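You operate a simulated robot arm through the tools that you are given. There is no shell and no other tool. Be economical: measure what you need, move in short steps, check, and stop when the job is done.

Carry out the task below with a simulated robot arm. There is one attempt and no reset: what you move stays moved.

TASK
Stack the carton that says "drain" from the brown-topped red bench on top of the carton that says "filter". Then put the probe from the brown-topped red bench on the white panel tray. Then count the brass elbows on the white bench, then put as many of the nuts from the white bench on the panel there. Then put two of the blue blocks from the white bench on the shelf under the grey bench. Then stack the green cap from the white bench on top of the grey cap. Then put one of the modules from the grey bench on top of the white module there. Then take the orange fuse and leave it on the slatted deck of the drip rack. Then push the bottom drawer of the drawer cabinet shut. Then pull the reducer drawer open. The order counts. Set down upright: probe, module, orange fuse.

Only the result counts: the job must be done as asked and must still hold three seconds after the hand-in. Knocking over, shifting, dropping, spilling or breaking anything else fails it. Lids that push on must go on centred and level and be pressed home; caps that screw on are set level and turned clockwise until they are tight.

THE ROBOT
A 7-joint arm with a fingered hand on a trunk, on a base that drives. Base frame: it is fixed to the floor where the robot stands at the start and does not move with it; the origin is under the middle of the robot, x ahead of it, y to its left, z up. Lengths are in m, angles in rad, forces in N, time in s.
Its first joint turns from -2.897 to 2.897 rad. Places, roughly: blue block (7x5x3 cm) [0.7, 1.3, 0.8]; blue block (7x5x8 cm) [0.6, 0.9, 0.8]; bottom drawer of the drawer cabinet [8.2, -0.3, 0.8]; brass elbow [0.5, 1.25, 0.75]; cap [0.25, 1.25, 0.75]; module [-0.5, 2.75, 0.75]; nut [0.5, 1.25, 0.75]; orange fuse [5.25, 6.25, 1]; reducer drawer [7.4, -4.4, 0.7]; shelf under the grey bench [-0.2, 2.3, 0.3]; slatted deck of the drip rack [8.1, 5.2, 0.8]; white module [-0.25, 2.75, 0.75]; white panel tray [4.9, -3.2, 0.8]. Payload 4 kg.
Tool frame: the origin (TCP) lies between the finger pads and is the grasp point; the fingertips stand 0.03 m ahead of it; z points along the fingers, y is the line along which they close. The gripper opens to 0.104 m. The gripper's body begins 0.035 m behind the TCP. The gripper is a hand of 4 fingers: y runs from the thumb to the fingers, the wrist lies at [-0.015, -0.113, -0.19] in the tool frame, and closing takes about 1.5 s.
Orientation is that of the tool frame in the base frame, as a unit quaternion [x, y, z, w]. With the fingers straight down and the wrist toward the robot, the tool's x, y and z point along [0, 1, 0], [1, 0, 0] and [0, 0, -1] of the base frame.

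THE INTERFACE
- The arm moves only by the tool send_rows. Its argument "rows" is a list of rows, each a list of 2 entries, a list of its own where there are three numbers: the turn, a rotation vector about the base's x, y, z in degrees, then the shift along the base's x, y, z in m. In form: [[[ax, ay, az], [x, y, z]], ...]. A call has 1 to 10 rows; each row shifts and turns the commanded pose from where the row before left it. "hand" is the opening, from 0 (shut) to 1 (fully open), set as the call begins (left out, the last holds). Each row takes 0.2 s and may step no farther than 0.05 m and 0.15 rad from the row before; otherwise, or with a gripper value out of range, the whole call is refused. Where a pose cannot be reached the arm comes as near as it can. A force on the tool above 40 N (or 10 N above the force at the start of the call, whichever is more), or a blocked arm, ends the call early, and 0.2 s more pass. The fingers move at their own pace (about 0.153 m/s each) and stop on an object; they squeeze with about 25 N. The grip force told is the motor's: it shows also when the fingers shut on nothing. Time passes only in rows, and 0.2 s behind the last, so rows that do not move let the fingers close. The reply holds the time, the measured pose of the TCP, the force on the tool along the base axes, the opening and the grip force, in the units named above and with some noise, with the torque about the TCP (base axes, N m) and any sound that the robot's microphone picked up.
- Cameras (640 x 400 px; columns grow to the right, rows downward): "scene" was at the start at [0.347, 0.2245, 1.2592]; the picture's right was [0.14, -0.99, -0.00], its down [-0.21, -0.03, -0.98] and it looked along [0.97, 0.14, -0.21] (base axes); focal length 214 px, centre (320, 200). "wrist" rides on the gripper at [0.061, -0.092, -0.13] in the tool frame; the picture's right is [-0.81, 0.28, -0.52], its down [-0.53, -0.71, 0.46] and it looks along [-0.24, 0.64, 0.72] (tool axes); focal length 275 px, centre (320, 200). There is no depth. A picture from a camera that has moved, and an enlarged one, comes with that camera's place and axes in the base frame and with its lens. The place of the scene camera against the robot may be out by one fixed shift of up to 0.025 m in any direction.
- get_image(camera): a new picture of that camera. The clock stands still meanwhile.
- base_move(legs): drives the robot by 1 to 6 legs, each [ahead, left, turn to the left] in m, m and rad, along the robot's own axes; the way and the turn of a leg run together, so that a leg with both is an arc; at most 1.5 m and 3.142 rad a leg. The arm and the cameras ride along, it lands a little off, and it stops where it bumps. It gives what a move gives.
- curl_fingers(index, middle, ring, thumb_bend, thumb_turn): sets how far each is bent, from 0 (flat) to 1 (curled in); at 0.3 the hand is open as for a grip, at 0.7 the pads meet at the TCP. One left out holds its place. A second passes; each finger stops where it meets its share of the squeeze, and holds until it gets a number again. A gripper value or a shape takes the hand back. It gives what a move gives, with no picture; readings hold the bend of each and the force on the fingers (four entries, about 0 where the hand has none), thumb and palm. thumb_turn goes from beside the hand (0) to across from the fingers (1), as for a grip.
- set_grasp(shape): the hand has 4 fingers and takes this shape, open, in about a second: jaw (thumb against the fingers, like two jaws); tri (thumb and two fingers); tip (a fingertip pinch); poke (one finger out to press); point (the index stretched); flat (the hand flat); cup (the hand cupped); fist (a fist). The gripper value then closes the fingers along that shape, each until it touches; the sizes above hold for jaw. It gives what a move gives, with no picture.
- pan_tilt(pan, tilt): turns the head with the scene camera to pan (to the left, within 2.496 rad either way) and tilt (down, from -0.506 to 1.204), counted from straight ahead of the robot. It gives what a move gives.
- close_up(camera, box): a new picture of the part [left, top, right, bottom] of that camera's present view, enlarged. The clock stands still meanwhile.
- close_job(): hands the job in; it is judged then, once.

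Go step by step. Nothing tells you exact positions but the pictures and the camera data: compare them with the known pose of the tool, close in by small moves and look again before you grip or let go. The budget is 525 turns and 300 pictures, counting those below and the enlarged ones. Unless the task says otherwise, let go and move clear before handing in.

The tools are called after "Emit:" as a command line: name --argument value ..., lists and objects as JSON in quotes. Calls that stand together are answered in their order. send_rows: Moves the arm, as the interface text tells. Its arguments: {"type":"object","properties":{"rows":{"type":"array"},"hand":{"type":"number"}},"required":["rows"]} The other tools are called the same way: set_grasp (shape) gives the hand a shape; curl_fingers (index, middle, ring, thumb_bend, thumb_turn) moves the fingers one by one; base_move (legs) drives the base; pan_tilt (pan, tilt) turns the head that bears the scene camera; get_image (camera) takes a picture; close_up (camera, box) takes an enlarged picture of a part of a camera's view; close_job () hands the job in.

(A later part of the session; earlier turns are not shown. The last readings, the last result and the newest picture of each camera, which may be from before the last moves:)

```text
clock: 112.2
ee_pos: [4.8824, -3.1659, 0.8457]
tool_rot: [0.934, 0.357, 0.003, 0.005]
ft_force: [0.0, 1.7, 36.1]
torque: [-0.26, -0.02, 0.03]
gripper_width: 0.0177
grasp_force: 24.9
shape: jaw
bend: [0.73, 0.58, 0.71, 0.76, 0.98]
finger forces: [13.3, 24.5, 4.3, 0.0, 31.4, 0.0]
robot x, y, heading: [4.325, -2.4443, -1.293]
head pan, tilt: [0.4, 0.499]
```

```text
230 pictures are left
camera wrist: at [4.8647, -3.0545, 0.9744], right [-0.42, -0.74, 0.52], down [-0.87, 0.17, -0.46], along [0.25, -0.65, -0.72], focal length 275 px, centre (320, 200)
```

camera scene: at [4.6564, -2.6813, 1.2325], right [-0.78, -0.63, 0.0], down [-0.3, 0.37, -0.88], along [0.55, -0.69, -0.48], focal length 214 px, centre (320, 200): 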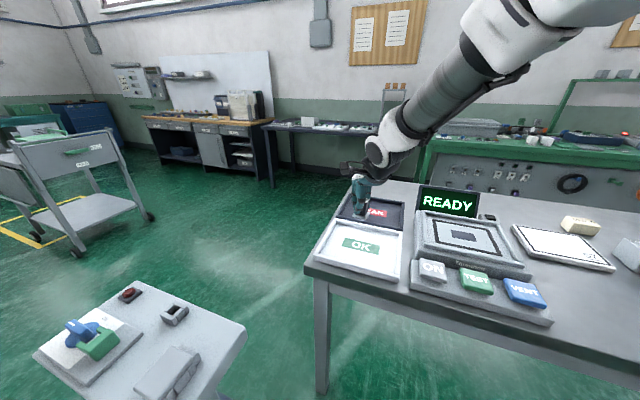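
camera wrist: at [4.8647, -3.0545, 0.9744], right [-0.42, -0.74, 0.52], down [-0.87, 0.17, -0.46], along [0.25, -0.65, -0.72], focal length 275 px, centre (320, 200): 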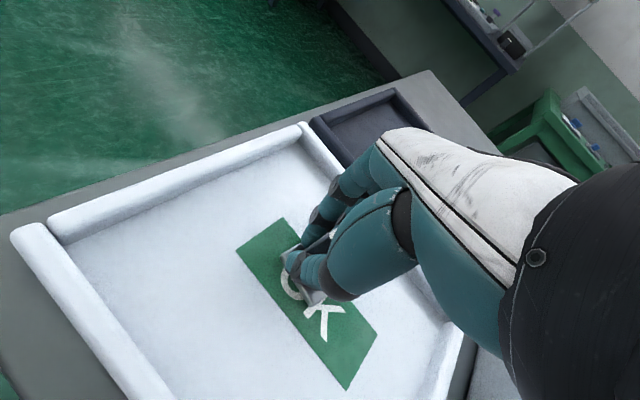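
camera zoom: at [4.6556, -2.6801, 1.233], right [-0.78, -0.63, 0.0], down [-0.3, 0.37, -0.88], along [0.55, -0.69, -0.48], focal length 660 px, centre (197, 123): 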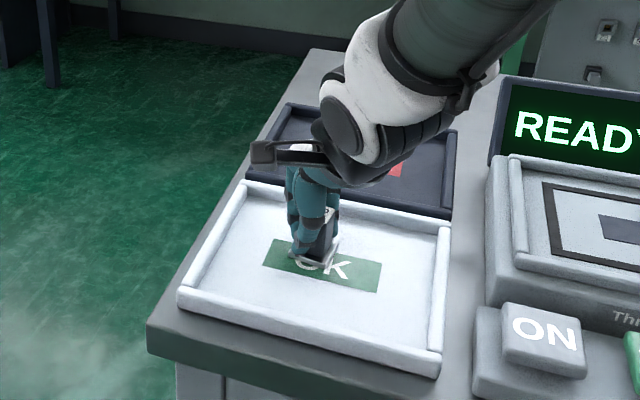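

Emit:
send_rows --rows '[[[0, 0, 0], [0, 0, 0.003]], [[0, 0, 0], [0, 0, 0]], [[0, 0, 0], [0, 0, 0]]]'

Emit:
close_up --camera "scene" --box '[335, 190, 395, 240]'

```text
clock: 113.0
ee_pos: [4.8822, -3.1647, 0.8452]
tool_rot: [0.934, 0.358, 0.0, 0.0]
ft_force: [8.6, -1.9, 26.1]
torque: [-0.51, -0.25, 0.13]
gripper_width: 0.0181
grasp_force: 24.9
shape: jaw
bend: [0.73, 0.57, 0.71, 0.77, 0.98]
finger forces: [14.5, 24.5, 4.6, 0.0, 22.2, 0.1]
robot x, y, heading: [4.3238, -2.4449, -1.299]
head pan, tilt: [0.4, 0.499]
```

```text
8.00 times, centred on (365, 215) of scene
camera zoom: at [4.6562, -2.6806, 1.2328], right [-0.78, -0.63, 0.0], down [-0.3, 0.37, -0.88], along [0.55, -0.69, -0.48], focal length 1716 px, centre (-40, 80)
```

zoom: 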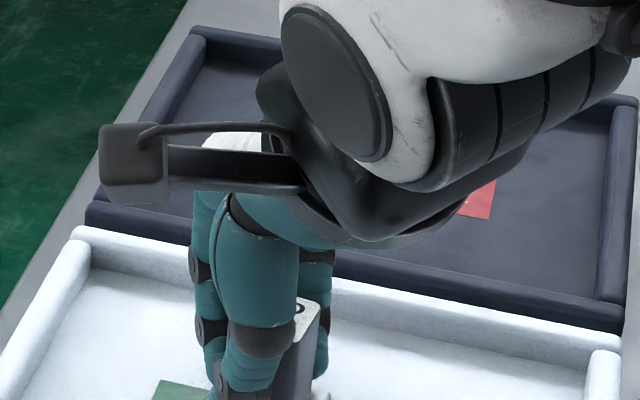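

Emit:
send_rows --rows '[[[0, 0, 0], [0, 0, 0.003]], [[0, 0, 0], [0, 0, 0]]]'

Emit:
close_up --camera "scene" --box '[335, 210, 395, 260]'

```text
clock: 113.6
ee_pos: [4.8811, -3.1646, 0.8455]
tool_rot: [0.934, 0.356, -0.001, -0.002]
ft_force: [3.3, -2.1, 10.8]
torque: [-0.28, -0.1, 0.04]
gripper_width: 0.0177
grasp_force: 25.2
shape: jaw
bend: [0.73, 0.58, 0.71, 0.77, 0.98]
finger forces: [12.5, 18.9, 4.0, 0.1, 21.2, 0.1]
robot x, y, heading: [4.3277, -2.4435, -1.294]
head pan, tilt: [0.4, 0.499]
```

```text
8.00 times, centred on (365, 235) of scene
camera zoom: at [4.6562, -2.681, 1.2326], right [-0.78, -0.63, 0.0], down [-0.3, 0.37, -0.88], along [0.55, -0.69, -0.48], focal length 1716 px, centre (-40, -80)
```

zoom: 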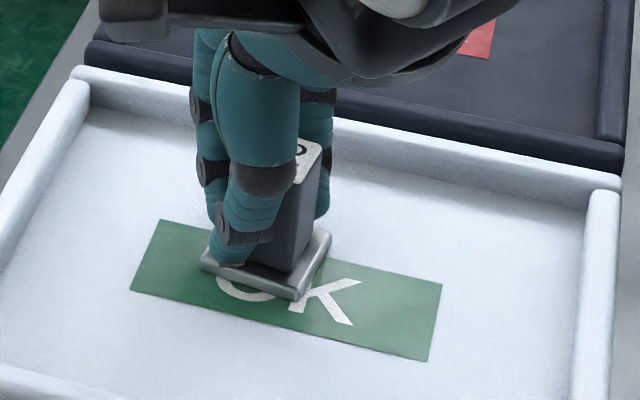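

Emit:
send_rows --rows '[[[0, 0, 0], [0, 0, 0.0015]], [[0, 0, 0], [0, 0, 0]]]'

Emit:
send_rows --rows '[[[0, 0, 0], [0, 0, 0]], [[0, 0, 0], [0, 0, 0]], [[0, 0, 0], [0, 0, 0]], [[0, 0, 0], [0, 0, 0]], [[0, 0, 0], [0, 0, 0]], [[0, 0, 0], [0, 0, 0]]]' --hand 1

Emit:
close_up --camera "scene" --box '[335, 210, 395, 260]'

```text
clock: 114.2
ee_pos: [4.8803, -3.1642, 0.8474]
tool_rot: [0.934, 0.357, 0.0, 0.0]
ft_force: [-0.8, -0.6, 0.1]
torque: [-0.02, 0.03, 0.02]
gripper_width: 0.0167
grasp_force: 25.1
shape: jaw
bend: [0.73, 0.59, 0.67, 0.77, 0.98]
finger forces: [10.6, 12.7, 3.7, 0.1, 21.1, 0.0]
robot x, y, heading: [4.3277, -2.4416, -1.289]
head pan, tilt: [0.4, 0.499]
```

```text
clock: 115.6
ee_pos: [4.8819, -3.165, 0.8497]
tool_rot: [0.934, 0.357, 0.0, -0.001]
ft_force: [0.8, 0.1, 1.0]
torque: [0.01, -0.01, -0.01]
gripper_width: 0.1037
grasp_force: 0.1
shape: jaw
bend: [0.3, 0.3, 0.3, 0.3, 0.98]
finger forces: [0.1, 0.0, 0.0, 0.1, 0.0, 0.0]
robot x, y, heading: [4.3264, -2.4444, -1.297]
head pan, tilt: [0.4, 0.499]
```

```text
8.00 times, centred on (365, 235) of scene
camera zoom: at [4.6564, -2.6812, 1.2325], right [-0.78, -0.63, 0.0], down [-0.3, 0.37, -0.88], along [0.55, -0.69, -0.48], focal length 1716 px, centre (-40, -80)
```

zoom: 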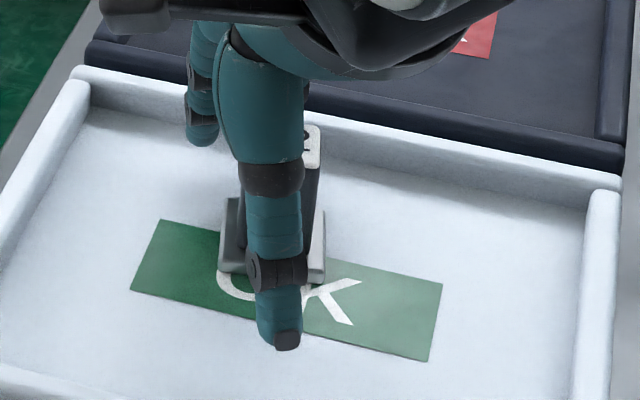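

Emit:
send_rows --rows '[[[0, 0, 0], [0, 0, 0.02]], [[0, 0, 0], [0, 0, 0.05]], [[0, 0, 0], [0, 0, 0.05]], [[0, 0, 0], [0, 0, 0.05]], [[0, 0, 0], [0, 0, 0.05]], [[0, 0, 0], [0, 0, 0.05]], [[0, 0, -4], [-0.045, 0.005, 0.02]], [[0, 0, -4], [-0.045, 0.005, 0]], [[0, 0, -4], [-0.045, 0.005, 0]], [[0, 0, 0], [-0.045, 0.005, 0]]]'

Emit:
close_up --camera "scene" --box '[290, 160, 450, 290]'

```text
clock: 117.8
ee_pos: [4.7022, -3.146, 1.1368]
tool_rot: [0.966, 0.258, 0.0, 0.0]
ft_force: [1.1, -0.2, 0.0]
torque: [-0.04, 0.01, -0.02]
gripper_width: 0.1039
grasp_force: 0.1
shape: jaw
bend: [0.3, 0.3, 0.3, 0.3, 0.98]
finger forces: [0.0, 0.0, 0.0, 0.0, 0.1, 0.1]
robot x, y, heading: [4.3297, -2.4418, -1.295]
head pan, tilt: [0.4, 0.499]
```

```text
3.08 times, centred on (370, 225) of scene
camera zoom: at [4.6569, -2.6812, 1.2324], right [-0.78, -0.63, 0.0], down [-0.3, 0.37, -0.88], along [0.55, -0.68, -0.48], focal length 660 px, centre (166, 123)
```

zoom: 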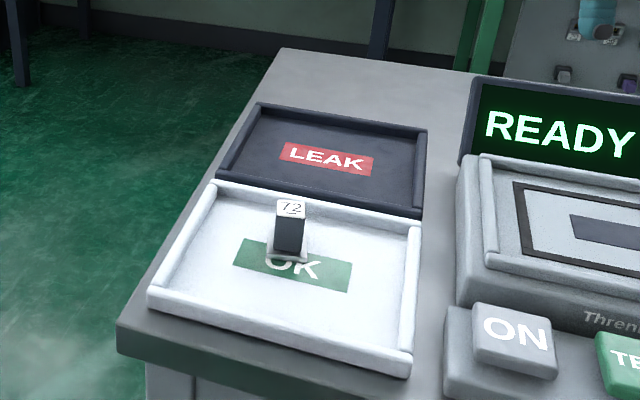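

Probe stands upright in the tray. Now back to the white bench by the same route.

Emit:
base_move --legs '[[-0.4, -0.25, 0], [0, 0, 1.612]]'

Emit:
send_rows --rows '[[[0, 0, 0], [0, 0, 0]]]'

```text
clock: 124.5
ee_pos: [4.6656, -1.7232, 1.1378]
tool_rot: [0.489, 0.873, 0.0, 0.0]
ft_force: [0.5, -0.2, 0.5]
torque: [-0.01, 0.01, -0.02]
gripper_width: 0.1038
grasp_force: 0.1
shape: jaw
bend: [0.3, 0.3, 0.3, 0.3, 0.98]
finger forces: [0.0, 0.1, 0.1, 0.0, 0.1, 0.1]
robot x, y, heading: [3.9774, -2.1162, 0.299]
head pan, tilt: [0.4, 0.499]
```

```text
clock: 124.9
ee_pos: [4.6645, -1.7231, 1.137]
tool_rot: [0.49, 0.872, 0.0, 0.001]
ft_force: [0.1, -0.2, -0.2]
torque: [-0.03, -0.01, 0.0]
gripper_width: 0.1036
grasp_force: 0.1
shape: jaw
bend: [0.3, 0.3, 0.3, 0.3, 0.98]
finger forces: [0.1, 0.0, 0.0, 0.0, 0.0, 0.0]
robot x, y, heading: [3.9734, -2.117, 0.3]
head pan, tilt: [0.4, 0.499]
```

Emit:
send_rows --rows '[[[0, 0, 0], [0.013, -0.043, 0]], [[0, 0, 0], [0.013, -0.043, 0]], [[0, 0, 0], [0.013, -0.043, 0]], [[0, 0, 0], [0.011, -0.036, 0]]]'

Emit:
base_move --legs '[[-1.378, -0.142, 0]]'

```text
clock: 125.9
ee_pos: [4.715, -1.889, 1.1362]
tool_rot: [0.488, 0.873, 0.0, 0.0]
ft_force: [0.1, 0.2, -0.2]
torque: [-0.01, 0.02, 0.0]
gripper_width: 0.1038
grasp_force: 0.0
shape: jaw
bend: [0.3, 0.3, 0.3, 0.3, 0.98]
finger forces: [0.0, 0.1, 0.0, 0.1, 0.0, 0.0]
robot x, y, heading: [3.976, -2.1193, 0.303]
head pan, tilt: [0.4, 0.499]
```

```text
clock: 132.8
ee_pos: [3.4468, -2.4346, 1.1349]
tool_rot: [0.487, 0.874, 0.0, 0.0]
ft_force: [0.1, -0.2, -0.6]
torque: [0.04, 0.01, 0.02]
gripper_width: 0.1039
grasp_force: 0.0
shape: jaw
bend: [0.3, 0.3, 0.3, 0.3, 0.98]
finger forces: [0.0, 0.0, 0.0, 0.0, 0.0, 0.1]
robot x, y, heading: [2.7068, -2.668, 0.309]
head pan, tilt: [0.4, 0.499]
```

Emit:
base_move --legs '[[-1.361, 0.028, 0.012]]'

Emit:
pan_tilt --pan 1.57 --tilt 0.8

Emit:
get_image --camera "scene"

```text
clock: 139.7
ee_pos: [2.1277, -2.8243, 1.1374]
tool_rot: [0.477, 0.879, 0.0, 0.0]
ft_force: [0.1, -0.4, -0.6]
torque: [-0.02, 0.02, -0.03]
gripper_width: 0.1039
grasp_force: 0.0
shape: jaw
bend: [0.3, 0.3, 0.3, 0.3, 0.98]
finger forces: [0.0, 0.0, 0.1, 0.0, 0.0, 0.0]
robot x, y, heading: [1.3967, -3.0737, 0.334]
head pan, tilt: [0.4, 0.499]
```

```text
clock: 141.1
ee_pos: [2.1283, -2.8249, 1.1368]
tool_rot: [0.476, 0.879, 0.001, 0.001]
ft_force: [0.7, -0.5, -0.2]
torque: [-0.02, -0.03, 0.02]
gripper_width: 0.1037
grasp_force: 0.2
shape: jaw
bend: [0.3, 0.3, 0.3, 0.3, 0.98]
finger forces: [0.0, 0.0, 0.0, 0.0, 0.0, 0.1]
robot x, y, heading: [1.3932, -3.0705, 0.335]
head pan, tilt: [1.571, 0.799]
```

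```text
225 pictures are left
camera scene: at [1.5447, -2.7196, 1.2066], right [0.95, 0.33, 0.0], down [0.23, -0.68, -0.7], along [-0.23, 0.66, -0.72], focal length 214 px, centre (320, 200)
```

scene: 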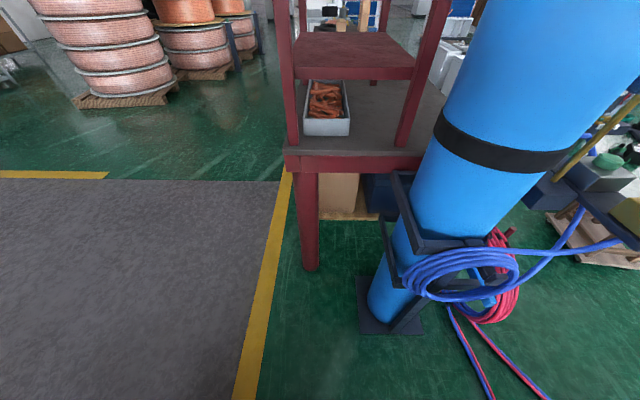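

Emit:
base_move --legs '[[-1.036, 0.043, -0.03], [0, 1.4, 0]]'

Emit:
base_move --legs '[[0.3, 1.4, 0], [0, 1.2, 0]]'

Emit:
pan_tilt --pan 0.3 --tilt 0.6

Emit:
get_image --camera "scene"

```text
clock: 153.0
ee_pos: [0.7274, -1.7784, 1.1372]
tool_rot: [0.486, 0.874, 0.0, 0.0]
ft_force: [0.2, 0.8, 0.7]
torque: [-0.01, 0.0, -0.01]
gripper_width: 0.1041
grasp_force: 0.0
shape: jaw
bend: [0.3, 0.3, 0.3, 0.3, 0.98]
finger forces: [0.0, 0.0, 0.0, 0.1, 0.0, 0.0]
robot x, y, heading: [-0.0108, -2.0167, 0.311]
head pan, tilt: [1.571, 0.799]
```

```text
clock: 165.7
ee_pos: [0.2106, 0.7764, 1.1373]
tool_rot: [0.487, 0.873, -0.001, 0.0]
ft_force: [0.7, -0.4, 0.0]
torque: [0.02, -0.02, 0.03]
gripper_width: 0.1037
grasp_force: 0.0
shape: jaw
bend: [0.3, 0.3, 0.3, 0.3, 0.98]
finger forces: [0.0, 0.0, 0.1, 0.0, 0.0, 0.0]
robot x, y, heading: [-0.5282, 0.5448, 0.306]
head pan, tilt: [1.571, 0.799]
```

```text
clock: 167.2
ee_pos: [0.2089, 0.778, 1.137]
tool_rot: [0.488, 0.873, 0.0, 0.0]
ft_force: [0.0, 0.2, -0.1]
torque: [0.01, 0.0, 0.06]
gripper_width: 0.1037
grasp_force: 0.0
shape: jaw
bend: [0.3, 0.3, 0.3, 0.3, 0.98]
finger forces: [0.1, 0.1, 0.0, 0.0, 0.0, 0.1]
robot x, y, heading: [-0.5311, 0.5441, 0.306]
head pan, tilt: [0.3, 0.6]
```

```text
224 pictures are left
camera scene: at [-0.2742, 0.8705, 1.2235], right [0.57, -0.82, 0.0], down [-0.46, -0.32, -0.82], along [0.68, 0.47, -0.57], focal length 214 px, centre (320, 200)
```

scene: 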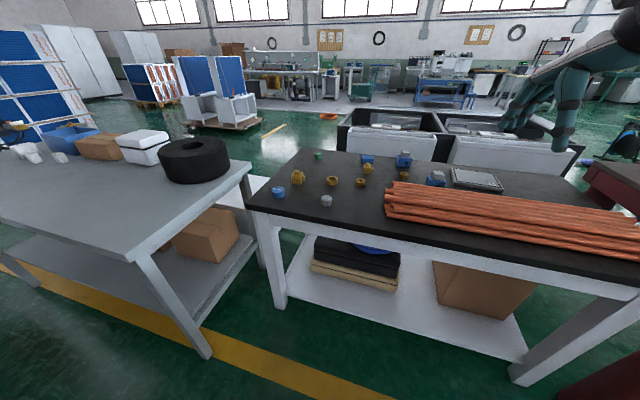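

Emit:
close_up --camera "scene" --box '[240, 140, 520, 230]'

Emit:
close_up --camera "scene" --box '[280, 145, 400, 215]'

```text
2.29 times, centred on (380, 185) of scene
camera zoom: at [-0.2742, 0.8705, 1.2235], right [0.57, -0.82, 0.0], down [-0.46, -0.32, -0.82], along [0.68, 0.47, -0.57], focal length 490 px, centre (183, 234)
```

zoom: 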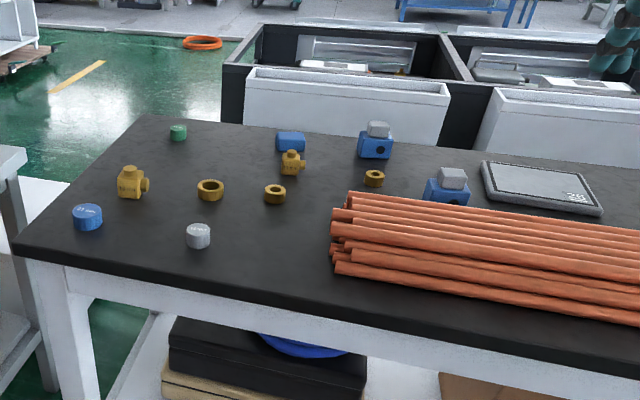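

```text
5.33 times, centred on (340, 180) of scene
camera zoom: at [-0.2742, 0.8705, 1.2235], right [0.57, -0.82, 0.0], down [-0.46, -0.32, -0.82], along [0.68, 0.47, -0.57], focal length 1144 px, centre (213, 307)
```

zoom: 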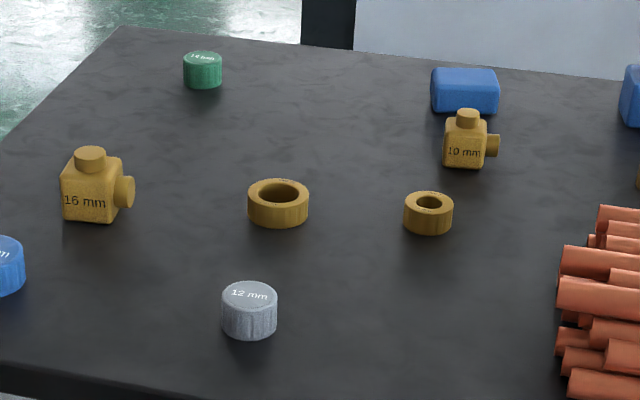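

Count so far: two brass elbows (16 mm and 10 mm), three nuts, a "26" panel. I'll move up to the white bench and use the wrist camera.

Emit:
base_move --legs '[[0.33, 0.1, 0]]'

Emit:
get_image --camera "wrist"

Emit:
pan_tilt --pan 0.1 --tilt 0.7

Emit:
get_image --camera "scene"

```text
clock: 169.4
ee_pos: [0.4936, 0.9735, 1.1361]
tool_rot: [0.487, 0.873, -0.001, 0.0]
ft_force: [0.2, 0.6, -0.6]
torque: [0.01, -0.01, 0.02]
gripper_width: 0.1037
grasp_force: 0.1
shape: jaw
bend: [0.3, 0.3, 0.3, 0.3, 0.98]
finger forces: [0.1, 0.0, 0.0, 0.0, 0.0, 0.0]
robot x, y, heading: [-0.245, 0.7407, 0.305]
head pan, tilt: [0.3, 0.6]
```

```text
221 pictures are left
camera wrist: at [0.3824, 0.9787, 1.2665], right [0.66, -0.55, 0.52], down [-0.33, -0.83, -0.46], along [0.68, 0.13, -0.72], focal length 275 px, centre (320, 200)
```

wrist: 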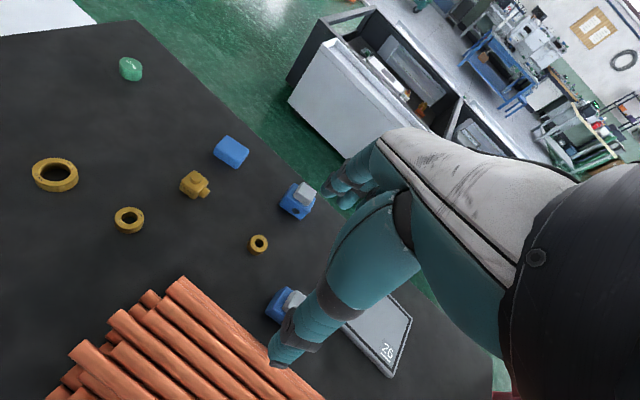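

```text
clock: 170.2
ee_pos: [0.4935, 0.9727, 1.1365]
tool_rot: [0.487, 0.873, 0.0, 0.0]
ft_force: [-1.2, 0.6, -0.7]
torque: [0.02, 0.0, -0.02]
gripper_width: 0.1038
grasp_force: 0.0
shape: jaw
bend: [0.3, 0.3, 0.3, 0.3, 0.98]
finger forces: [0.0, 0.0, 0.0, 0.1, 0.1, 0.0]
robot x, y, heading: [-0.2469, 0.7429, 0.307]
head pan, tilt: [0.099, 0.7]
```

```text
220 pictures are left
camera scene: at [0.0149, 1.0499, 1.2149], right [0.4, -0.92, 0.0], down [-0.59, -0.26, -0.77], along [0.7, 0.3, -0.64], focal length 214 px, centre (320, 200)
```

scene: 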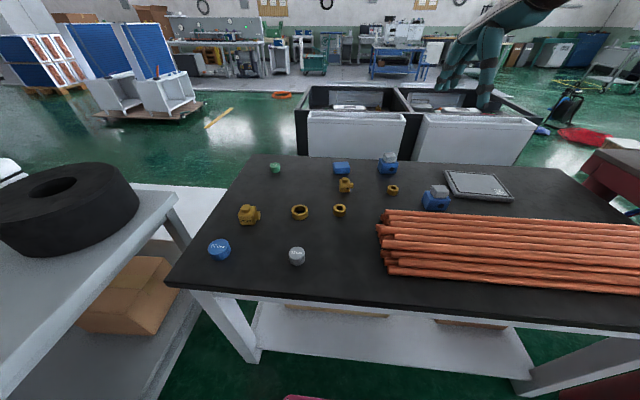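

Bench top is z≈0.765; nuts at about (0.407,1.281), (0.463,1.174), (0.635,1.046). Small base shift, then I'll look closely at the first nut from above.

Emit:
base_move --legs '[[0.04, -0.08, 0]]'

Emit:
send_rows --rows '[[[0, 0, 0], [-0.01, 0.048, 0]], [[0, 0, 0], [-0.01, 0.048, 0]], [[0, 0, 0], [-0.01, 0.048, 0]], [[0, 0, 0], [-0.01, 0.048, 0]], [[0, 0, 0], [-0.01, 0.048, 0]], [[0, 0, 0], [-0.03, 0.038, 0]], [[0, 0, 0], [0, 0, -0.05]], [[0, 0, 0], [0, 0, -0.05]], [[0, 0, 0], [0, 0, 0]]]'

Emit:
get_image --camera "wrist"

```text
clock: 171.2
ee_pos: [0.5569, 0.9075, 1.1367]
tool_rot: [0.488, 0.873, 0.0, 0.0]
ft_force: [-0.8, 0.3, 0.7]
torque: [0.02, -0.01, 0.01]
gripper_width: 0.104
grasp_force: 0.1
shape: jaw
bend: [0.3, 0.3, 0.3, 0.3, 0.98]
finger forces: [0.0, 0.0, 0.1, 0.0, 0.0, 0.1]
robot x, y, heading: [-0.1858, 0.6724, 0.308]
head pan, tilt: [0.099, 0.7]
```

```text
clock: 173.2
ee_pos: [0.4747, 1.1868, 1.0354]
tool_rot: [0.488, 0.873, 0.0, 0.0]
ft_force: [0.3, -0.1, -0.4]
torque: [0.04, 0.01, -0.02]
gripper_width: 0.1038
grasp_force: 0.1
shape: jaw
bend: [0.3, 0.3, 0.3, 0.3, 0.98]
finger forces: [0.0, 0.0, 0.1, 0.0, 0.0, 0.0]
robot x, y, heading: [-0.1849, 0.676, 0.31]
head pan, tilt: [0.099, 0.7]
```

```text
219 pictures are left
camera wrist: at [0.3644, 1.1921, 1.1657], right [0.66, -0.55, 0.52], down [-0.33, -0.83, -0.46], along [0.68, 0.13, -0.72], focal length 275 px, centre (320, 200)
```

wrist: 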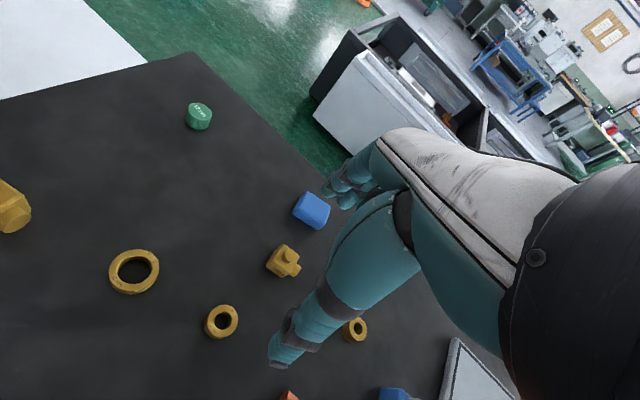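

Emit:
send_rows --rows '[[[0, 0, 5], [-0.022, 0.033, 0]], [[0, 0, 5], [-0.022, 0.033, 0]], [[0, 0, 0], [-0.022, 0.032, 0]], [[0, 0, 0], [0, 0, -0.05]], [[0, 0, 0], [0, 0, -0.05]], [[0, 0, 0], [0, 0, -0.05]], [[0, 0, 0], [0, 0, 0]]]'

Emit:
get_image --camera "wrist"

Emit:
close_up --camera "scene" --box '[220, 150, 380, 270]'

```text
clock: 174.8
ee_pos: [0.4114, 1.2846, 0.8861]
tool_rot: [0.41, 0.912, -0.001, -0.001]
ft_force: [-0.2, 0.7, -0.1]
torque: [0.02, -0.02, -0.01]
gripper_width: 0.1036
grasp_force: 0.0
shape: jaw
bend: [0.3, 0.3, 0.3, 0.3, 0.98]
finger forces: [0.0, 0.0, 0.0, 0.0, 0.0, 0.0]
robot x, y, heading: [-0.1845, 0.6751, 0.306]
head pan, tilt: [0.099, 0.7]
```

```text
218 pictures are left
camera wrist: at [0.3005, 1.271, 1.016], right [0.74, -0.42, 0.52], down [-0.18, -0.87, -0.46], along [0.64, 0.25, -0.72], focal length 275 px, centre (320, 200)
```

wrist: 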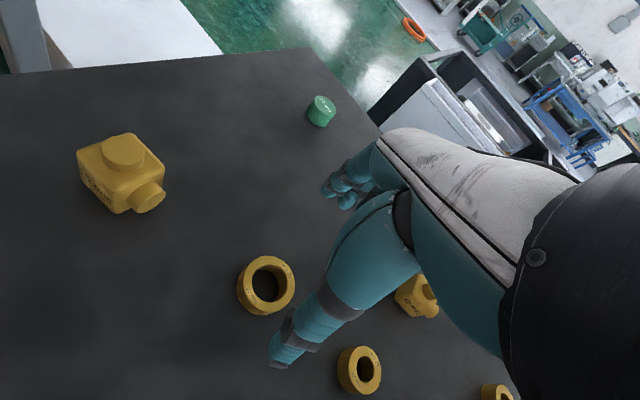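

```text
3.33 times, centred on (300, 210) of scene
camera zoom: at [0.0778, 0.985, 1.2145], right [0.4, -0.92, 0.0], down [-0.59, -0.26, -0.76], along [0.7, 0.3, -0.65], focal length 715 px, centre (387, 167)
```

zoom: 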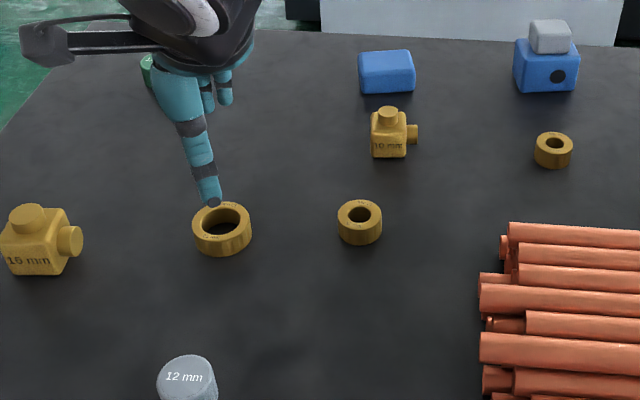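

Emit:
send_rows --rows '[[[0, 0, 0], [-0.002, 0.001, -0.045]], [[0, 0, 0], [0, 0, -0.03]], [[0, 0, 0], [0, 0, -0.008]], [[0, 0, 0], [0, 0, 0]]]'

Emit:
get_image --camera "wrist"

Emit:
close_up --camera "scene" --box '[220, 150, 380, 270]'

```text
clock: 175.8
ee_pos: [0.4085, 1.2853, 0.8055]
tool_rot: [0.41, 0.912, 0.002, 0.0]
ft_force: [-0.1, 0.2, 0.1]
torque: [0.01, 0.03, -0.01]
gripper_width: 0.1038
grasp_force: 0.0
shape: jaw
bend: [0.3, 0.3, 0.3, 0.3, 0.98]
finger forces: [0.1, 0.0, 0.0, 0.1, 0.0, 0.1]
robot x, y, heading: [-0.1803, 0.6757, 0.306]
head pan, tilt: [0.099, 0.7]
```

```text
216 pictures are left
camera wrist: at [0.2979, 1.2708, 0.9353], right [0.74, -0.43, 0.52], down [-0.18, -0.87, -0.46], along [0.64, 0.25, -0.72], focal length 275 px, centre (320, 200)
```

wrist: 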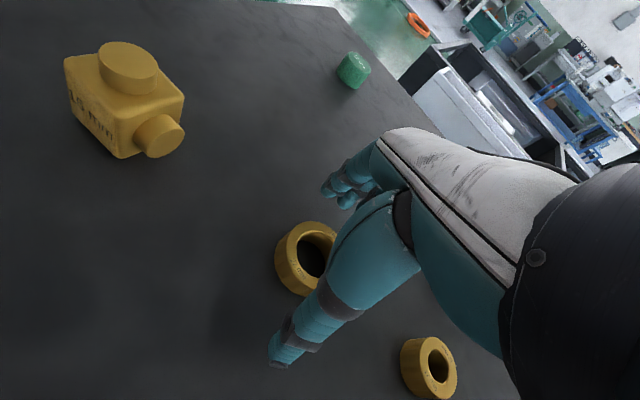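

```text
3.33 times, centred on (300, 210) of scene
camera zoom: at [0.0436, 0.9908, 1.1812], right [0.67, -0.74, 0.0], down [-0.68, -0.62, -0.4], along [0.3, 0.27, -0.92], focal length 715 px, centre (387, 167)
```

zoom: 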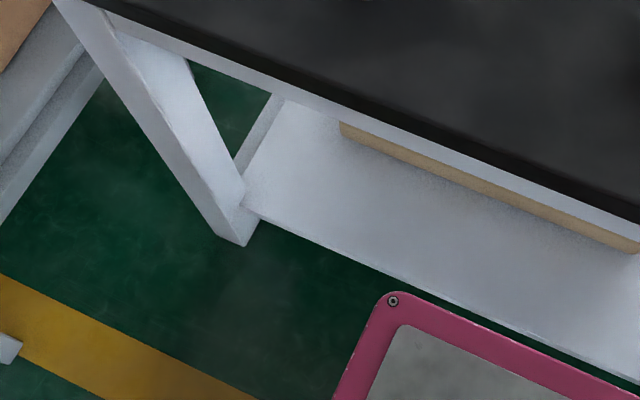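

Emit:
send_rows --rows '[[[0, 0, 0], [0, 0, -0.006]], [[0, 0, 0], [0, 0, 0]]]'

Emit:
send_rows --rows '[[[0, 0, 0], [0, 0, 0]], [[0, 0, 0], [0, 0, 0]], [[0, 0, 0], [0, 0, 0]], [[0, 0, 0], [0, 0, 0]], [[0, 0, 0], [0, 0, 0]], [[0, 0, 0], [0, 0, 0]], [[0, 0, 0], [0, 0, 0]], [[0, 0, 0], [0, 0, 0]]]' --hand 0.1

Emit:
get_image --camera "wrist"

```text
clock: 176.4
ee_pos: [0.4098, 1.2848, 0.7991]
tool_rot: [0.411, 0.912, 0.002, 0.0]
ft_force: [-0.1, -0.4, 0.3]
torque: [-0.01, 0.0, 0.02]
gripper_width: 0.104
grasp_force: 0.1
shape: jaw
bend: [0.3, 0.3, 0.3, 0.3, 0.98]
finger forces: [0.0, 0.0, 0.0, 0.1, 0.1, 0.0]
robot x, y, heading: [-0.1854, 0.679, 0.305]
head pan, tilt: [0.099, 0.7]
```

```text
clock: 178.2
ee_pos: [0.4091, 1.2837, 0.7986]
tool_rot: [0.411, 0.912, 0.001, -0.001]
ft_force: [-1.3, 0.4, 1.9]
torque: [0.02, -0.02, 0.0]
gripper_width: 0.0428
grasp_force: 24.7
shape: jaw
bend: [0.74, 0.48, 0.52, 0.73, 1.0]
finger forces: [13.2, 8.0, 0.1, 0.0, 22.1, 0.1]
robot x, y, heading: [-0.1819, 0.6743, 0.305]
head pan, tilt: [0.099, 0.7]
```

```text
214 pictures are left
camera wrist: at [0.2998, 1.2703, 0.9287], right [0.74, -0.43, 0.52], down [-0.18, -0.87, -0.46], along [0.65, 0.24, -0.72], focal length 275 px, centre (320, 200)
```

wrist: 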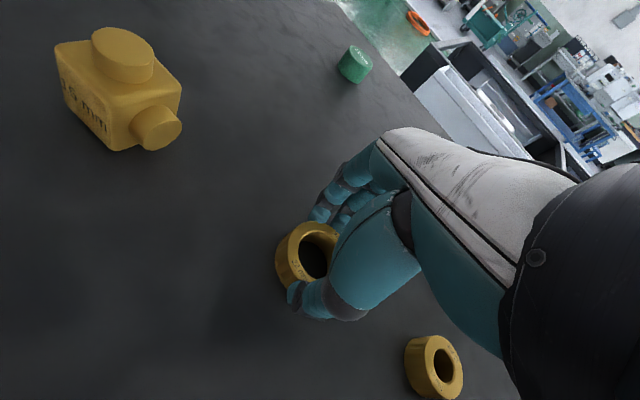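

Emit:
send_rows --rows '[[[0, 0, 0], [0, 0, 0.02]], [[0, 0, 0], [0, 0, 0.04]], [[0, 0, 0], [0, 0, 0.04]], [[0, 0, 0], [0, 0, 0]]]'

Emit:
get_image --camera "wrist"

Emit:
close_up --camera "wrist" --box '[250, 180, 400, 330]'

```text
clock: 179.4
ee_pos: [0.441, 1.269, 0.8993]
tool_rot: [0.432, 0.902, -0.001, 0.001]
ft_force: [-0.4, 0.9, -2.1]
torque: [-0.04, 0.0, -0.01]
gripper_width: 0.0424
grasp_force: 24.7
shape: jaw
bend: [0.74, 0.48, 0.52, 0.73, 1.0]
finger forces: [13.1, 8.2, 0.1, 0.1, 21.7, 0.0]
robot x, y, heading: [-0.1839, 0.6776, 0.31]
head pan, tilt: [0.099, 0.7]
stopped in row 4: the arm was blocked; the commanded pose is now the measured one
```

```text
213 pictures are left
camera wrist: at [0.3283, 1.2604, 1.0295], right [0.72, -0.46, 0.52], down [-0.22, -0.86, -0.45], along [0.66, 0.21, -0.72], focal length 275 px, centre (320, 200)
```

wrist: 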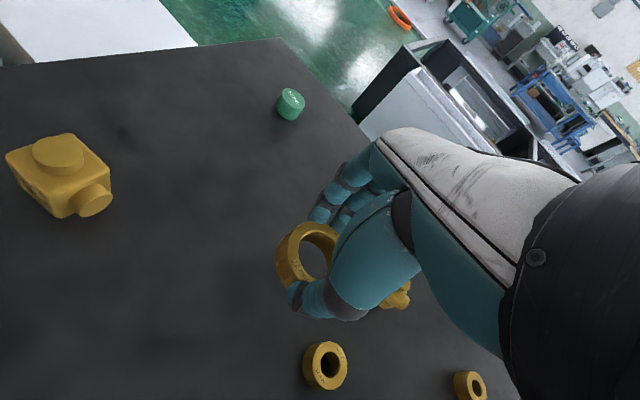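

```text
2.67 times, centred on (325, 255) of wrist
camera zoom: at [0.3283, 1.2604, 1.0295], right [0.72, -0.46, 0.52], down [-0.22, -0.86, -0.45], along [0.66, 0.21, -0.72], focal length 734 px, centre (307, 53)
```

zoom: 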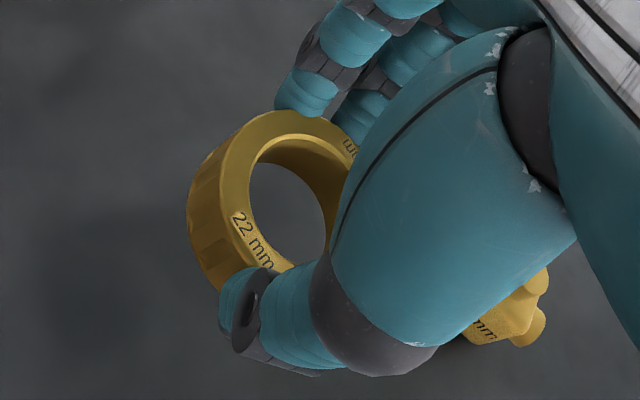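

The nut is held level, but the arm touched my own head. I'll move the hand right, toward the panel, and check.

Emit:
send_rows --rows '[[[0, 0, 0], [0.02, -0.03, 0.02]], [[0, 0, 0], [0.02, -0.03, 0.02]], [[0, 0, 0], [0.02, -0.03, 0.02]], [[0, 0, 0], [0.02, -0.03, 0.02]], [[0, 0, 0], [0, 0, 0]]]'

Emit:
pan_tilt --pan 0.0 --tilt 0.7

Emit:
get_image --camera "scene"

```text
clock: 180.7
ee_pos: [0.5181, 1.1513, 0.9801]
tool_rot: [0.431, 0.902, 0.0, 0.0]
ft_force: [-0.9, 0.0, -2.0]
torque: [-0.02, 0.01, -0.01]
gripper_width: 0.0426
grasp_force: 25.5
shape: jaw
bend: [0.74, 0.48, 0.52, 0.73, 1.0]
finger forces: [13.0, 8.3, 0.1, 0.1, 21.6, 0.1]
robot x, y, heading: [-0.1806, 0.6799, 0.307]
head pan, tilt: [0.099, 0.7]
```

```text
clock: 181.3
ee_pos: [0.5174, 1.1515, 0.9797]
tool_rot: [0.43, 0.903, 0.001, 0.001]
ft_force: [-0.6, -0.3, -1.9]
torque: [0.03, -0.02, 0.0]
gripper_width: 0.0425
grasp_force: 24.8
shape: jaw
bend: [0.74, 0.48, 0.52, 0.73, 1.0]
finger forces: [13.1, 8.3, 0.1, 0.0, 21.7, 0.0]
robot x, y, heading: [-0.1842, 0.6769, 0.306]
head pan, tilt: [0.0, 0.7]
```

```text
211 pictures are left
camera scene: at [0.081, 0.977, 1.2148], right [0.3, -0.95, 0.0], down [-0.61, -0.2, -0.76], along [0.73, 0.23, -0.64], focal length 214 px, centre (320, 200)
```

scene: 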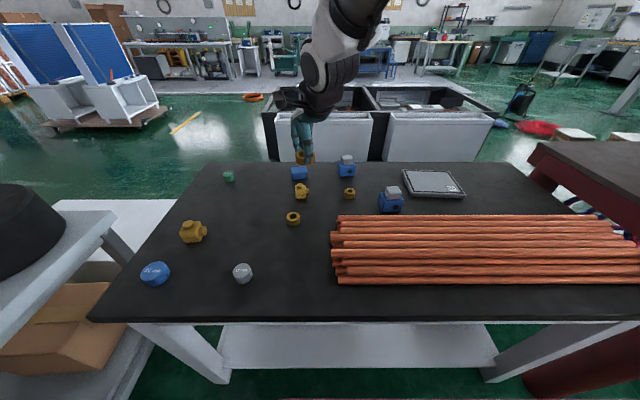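

Emit:
send_rows --rows '[[[0, 0, 0], [0.021, -0.039, 0.01]], [[0, 0, -3], [0.021, -0.039, 0]], [[0, 0, -3], [0.021, -0.039, 0]], [[0, 0, -3], [0.021, -0.039, 0]], [[0, 0, -3], [0.021, -0.039, 0]], [[0, 0, -3], [0.021, -0.039, 0]], [[0, 0, 0], [0.021, -0.039, 0]], [[0, 0, 0], [0.021, -0.039, 0]], [[0, 0, 0], [0.021, -0.039, 0]], [[0, 0, 0], [0, 0, 0]]]'

Emit:
get_image --camera "wrist"

```text
clock: 183.5
ee_pos: [0.7062, 0.7967, 0.9923]
tool_rot: [0.545, 0.838, 0.0, 0.001]
ft_force: [-0.2, 1.1, -0.9]
torque: [0.01, 0.03, 0.01]
gripper_width: 0.0423
grasp_force: 24.6
shape: jaw
bend: [0.74, 0.48, 0.52, 0.73, 1.0]
finger forces: [13.1, 8.3, 0.2, 0.1, 21.6, 0.0]
robot x, y, heading: [-0.1812, 0.675, 0.306]
head pan, tilt: [0.0, 0.7]
```

```text
210 pictures are left
camera wrist: at [0.596, 0.8177, 1.122], right [0.58, -0.63, 0.52], down [-0.43, -0.78, -0.46], along [0.69, 0.04, -0.72], focal length 275 px, centre (320, 200)
```

wrist: 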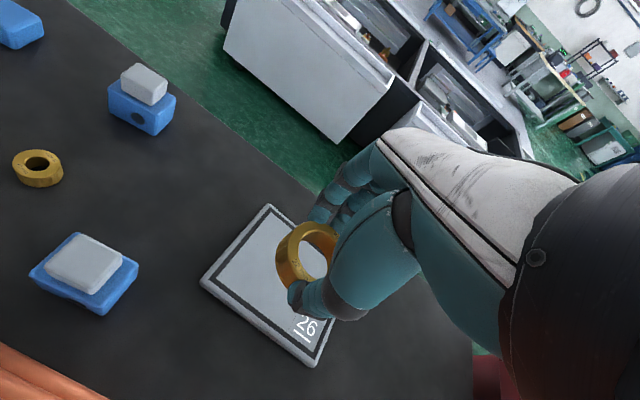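

Emit:
send_rows --rows '[[[0, 0, 0], [0.031, 0.013, 0]], [[0, 0, 0], [0.031, 0.013, 0]], [[0, 0, 0], [0, 0, -0.05]], [[0, 0, 0], [0, 0, -0.05]], [[0, 0, 0], [0, 0, -0.04]], [[0, 0, 0], [0, 0, 0]]]'

Emit:
get_image --camera "wrist"

Emit:
close_up --camera "scene" --box '[320, 100, 520, 240]'

```text
clock: 184.9
ee_pos: [0.7677, 0.8243, 0.8499]
tool_rot: [0.545, 0.838, 0.001, 0.001]
ft_force: [0.8, -0.4, -0.9]
torque: [0.02, -0.03, 0.0]
gripper_width: 0.0422
grasp_force: 24.7
shape: jaw
bend: [0.74, 0.48, 0.52, 0.73, 1.0]
finger forces: [12.9, 8.4, 0.1, 0.0, 21.5, 0.1]
robot x, y, heading: [-0.1835, 0.6774, 0.314]
head pan, tilt: [0.0, 0.7]
```

```text
209 pictures are left
camera wrist: at [0.6578, 0.845, 0.9797], right [0.58, -0.63, 0.52], down [-0.43, -0.78, -0.46], along [0.69, 0.04, -0.72], focal length 275 px, centre (320, 200)
```

wrist: 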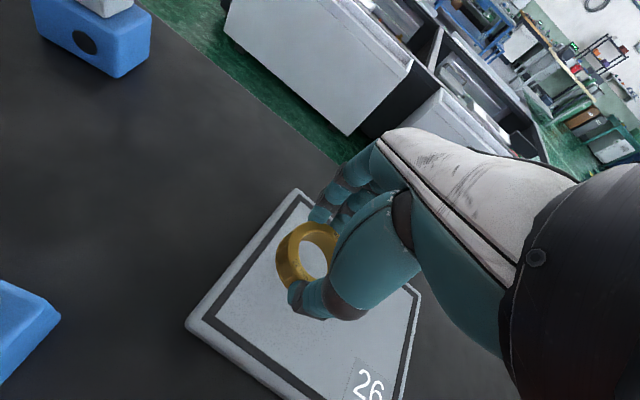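

```text
2.86 times, centred on (420, 170) of scene
camera zoom: at [0.081, 0.9769, 1.2148], right [0.3, -0.95, 0.0], down [-0.61, -0.2, -0.76], along [0.73, 0.23, -0.64], focal length 613 px, centre (34, 286)
```

zoom: 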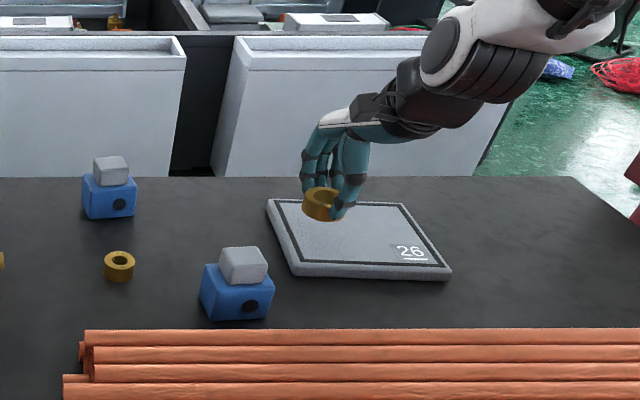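

Emit:
send_rows --rows '[[[0, 0, 0], [0, 0, -0.018]], [[0, 0, 0], [0, 0, -0.006]], [[0, 0, 0], [0, 0, -0.003]], [[0, 0, 0], [0, 0, 0]]]'

Emit:
close_up --camera "scene" --box '[390, 140, 490, 210]'

```text
clock: 185.9
ee_pos: [0.7691, 0.8258, 0.8231]
tool_rot: [0.544, 0.839, 0.001, 0.001]
ft_force: [0.6, -0.9, -0.8]
torque: [0.02, 0.03, 0.02]
gripper_width: 0.0425
grasp_force: 24.9
shape: jaw
bend: [0.74, 0.48, 0.52, 0.73, 1.0]
finger forces: [13.0, 8.5, 0.1, 0.0, 21.5, 0.0]
robot x, y, heading: [-0.1803, 0.6764, 0.308]
head pan, tilt: [0.0, 0.7]
```

```text
5.71 times, centred on (440, 175) of scene
camera zoom: at [0.0811, 0.9769, 1.2148], right [0.3, -0.95, 0.0], down [-0.61, -0.2, -0.76], along [0.73, 0.23, -0.64], focal length 1226 px, centre (-366, 343)
```

zoom: 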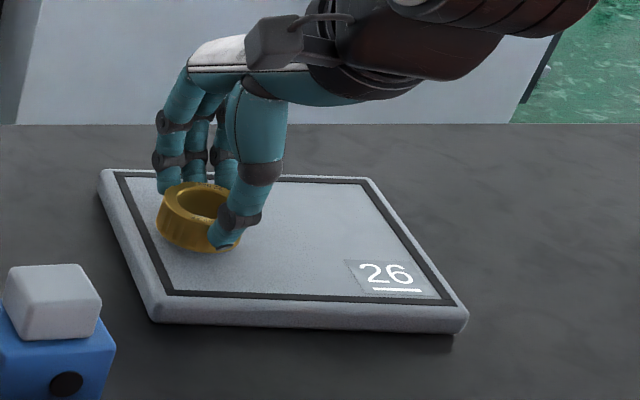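

Emit:
send_rows --rows '[[[0, 0, 0], [0, 0, -0.003]], [[0, 0, 0], [0, 0, -0.002]], [[0, 0, 0], [0, 0, 0]]]'

```text
clock: 186.7
ee_pos: [0.7697, 0.8253, 0.817]
tool_rot: [0.545, 0.839, 0.001, 0.001]
ft_force: [0.4, -0.1, -2.0]
torque: [0.02, 0.01, 0.0]
gripper_width: 0.0427
grasp_force: 24.4
shape: jaw
bend: [0.74, 0.48, 0.52, 0.73, 1.0]
finger forces: [13.0, 8.4, 0.1, 0.1, 21.5, 0.0]
robot x, y, heading: [-0.1863, 0.6744, 0.307]
head pan, tilt: [0.0, 0.7]
```

Emit:
send_rows --rows '[[[0, 0, 0], [0, 0, -0.003]], [[0, 0, 0], [0, 0, 0]]]'

Emit:
close_up --camera "scene" --box '[390, 140, 490, 210]'

```text
clock: 187.3
ee_pos: [0.7687, 0.8251, 0.8159]
tool_rot: [0.544, 0.839, 0.001, 0.002]
ft_force: [-1.0, -0.3, 12.6]
torque: [-0.01, 0.01, -0.01]
gripper_width: 0.0431
grasp_force: 24.4
shape: jaw
bend: [0.74, 0.48, 0.52, 0.73, 1.0]
finger forces: [13.4, 8.8, 0.1, 0.0, 24.3, 0.0]
robot x, y, heading: [-0.183, 0.6769, 0.305]
head pan, tilt: [0.0, 0.7]
```

```text
5.71 times, centred on (440, 175) of scene
camera zoom: at [0.0805, 0.9768, 1.215], right [0.3, -0.95, 0.0], down [-0.61, -0.19, -0.77], along [0.73, 0.23, -0.64], focal length 1226 px, centre (-366, 343)
```

zoom: 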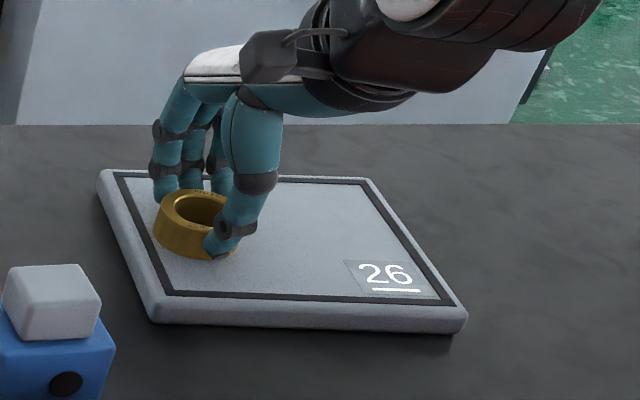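

Contact. Release and lift.

Emit:
send_rows --rows '[[[0, 0, 0], [0, 0, 0.001]], [[0, 0, 0], [0, 0, 0]], [[0, 0, 0], [0, 0, 0]], [[0, 0, 0], [0, 0, 0]], [[0, 0, 0], [0, 0, 0]], [[0, 0, 0], [0, 0, 0]], [[0, 0, 0], [0, 0, 0.03]], [[0, 0, 0], [0, 0, 0.05]], [[0, 0, 0], [0, 0, 0.05]], [[0, 0, 0], [0, 0, 0.03]]]' --hand 1

Emit:
close_up --camera "scene" --box '[320, 100, 520, 240]'

```text
clock: 189.5
ee_pos: [0.768, 0.822, 0.9775]
tool_rot: [0.544, 0.839, 0.001, 0.0]
ft_force: [0.2, -0.3, 0.1]
torque: [-0.05, 0.02, 0.01]
gripper_width: 0.104
grasp_force: 0.1
shape: jaw
bend: [0.3, 0.3, 0.3, 0.3, 0.98]
finger forces: [0.0, 0.0, 0.0, 0.0, 0.0, 0.0]
robot x, y, heading: [-0.1814, 0.6777, 0.308]
head pan, tilt: [0.0, 0.7]
```

```text
2.86 times, centred on (420, 170) of scene
camera zoom: at [0.0812, 0.9769, 1.2148], right [0.3, -0.95, 0.0], down [-0.61, -0.2, -0.76], along [0.73, 0.23, -0.64], focal length 613 px, centre (34, 286)
```

zoom: 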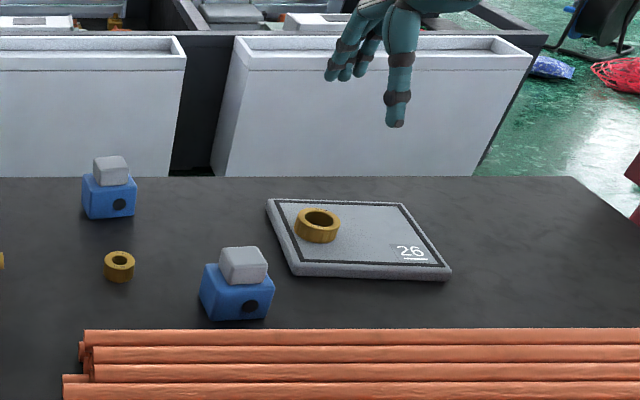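

Emit:
pan_tilt --pan 1.6 --tilt 0.7

Emit:
send_rows --rows '[[[0, 0, 1.5], [-0.032, 0.037, 0]], [[0, 0, 1.5], [-0.032, 0.037, 0]], [[0, 0, 1.5], [-0.032, 0.037, 0]], [[0, 0, 1.5], [-0.032, 0.037, 0]], [[0, 0, 0], [-0.032, 0.037, 0]], [[0, 0, 0], [-0.032, 0.037, 0]], [[0, 0, 0], [-0.032, 0.037, 0]], [[0, 0, 0], [-0.032, 0.037, 0]], [[0, 0, 0], [-0.032, 0.037, 0]], [[0, 0, 0], [0, 0, 0]]]'

Emit:
get_image --camera "wrist"

```text
clock: 191.2
ee_pos: [0.7677, 0.8246, 0.9775]
tool_rot: [0.545, 0.839, 0.0, 0.001]
ft_force: [-0.3, 0.3, 0.0]
torque: [0.04, 0.01, -0.01]
gripper_width: 0.1039
grasp_force: 0.1
shape: jaw
bend: [0.3, 0.3, 0.3, 0.3, 0.98]
finger forces: [0.0, 0.0, 0.0, 0.0, 0.1, 0.0]
robot x, y, heading: [-0.1815, 0.6765, 0.311]
head pan, tilt: [1.6, 0.7]
```

```text
clock: 193.4
ee_pos: [0.4793, 1.1592, 0.9755]
tool_rot: [0.5, 0.866, 0.0, 0.001]
ft_force: [0.7, -0.7, -0.7]
torque: [0.01, -0.02, 0.0]
gripper_width: 0.1039
grasp_force: 0.0
shape: jaw
bend: [0.3, 0.3, 0.3, 0.3, 0.98]
finger forces: [0.0, 0.0, 0.1, 0.0, 0.0, 0.0]
robot x, y, heading: [-0.1795, 0.6791, 0.307]
head pan, tilt: [1.6, 0.7]
```

```text
204 pictures are left
camera wrist: at [0.3677, 1.1683, 1.105], right [0.64, -0.56, 0.52], down [-0.35, -0.82, -0.46], along [0.68, 0.11, -0.72], focal length 275 px, centre (320, 200)
```

wrist: 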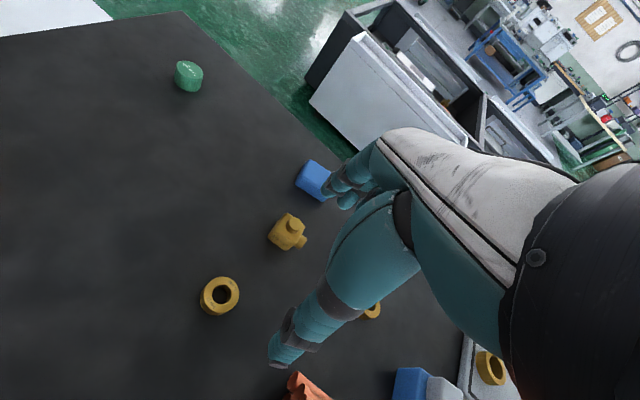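

Emit:
send_rows --rows '[[[0, 0, 0], [-0.015, 0.018, 0]], [[0, 0, 0], [0, 0, -0.05]], [[0, 0, 0], [0, 0, -0.05]], [[0, 0, 0], [0, 0, -0.03]], [[0, 0, 0], [0, 0, 0]]]'

Emit:
get_image --camera "wrist"

```text
clock: 194.6
ee_pos: [0.4647, 1.1796, 0.8453]
tool_rot: [0.5, 0.866, 0.001, 0.001]
ft_force: [-0.7, 0.4, 0.2]
torque: [0.01, 0.0, 0.0]
gripper_width: 0.104
grasp_force: 0.1
shape: jaw
bend: [0.3, 0.3, 0.3, 0.3, 0.98]
finger forces: [0.1, 0.0, 0.0, 0.1, 0.0, 0.1]
robot x, y, heading: [-0.1794, 0.6786, 0.309]
head pan, tilt: [1.6, 0.7]
```

```text
203 pictures are left
camera wrist: at [0.3538, 1.1879, 0.9751], right [0.64, -0.56, 0.52], down [-0.35, -0.82, -0.46], along [0.68, 0.11, -0.72], focal length 275 px, centre (320, 200)
```

wrist: 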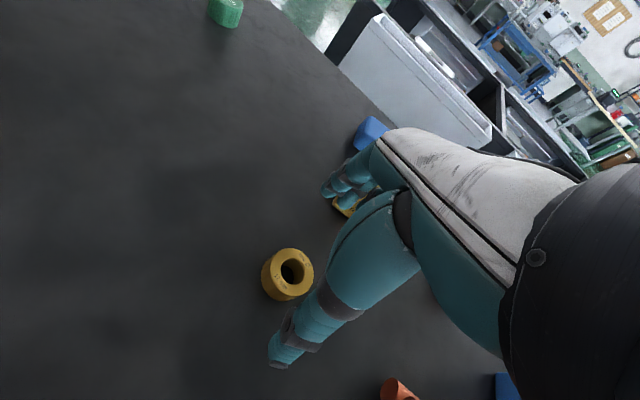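

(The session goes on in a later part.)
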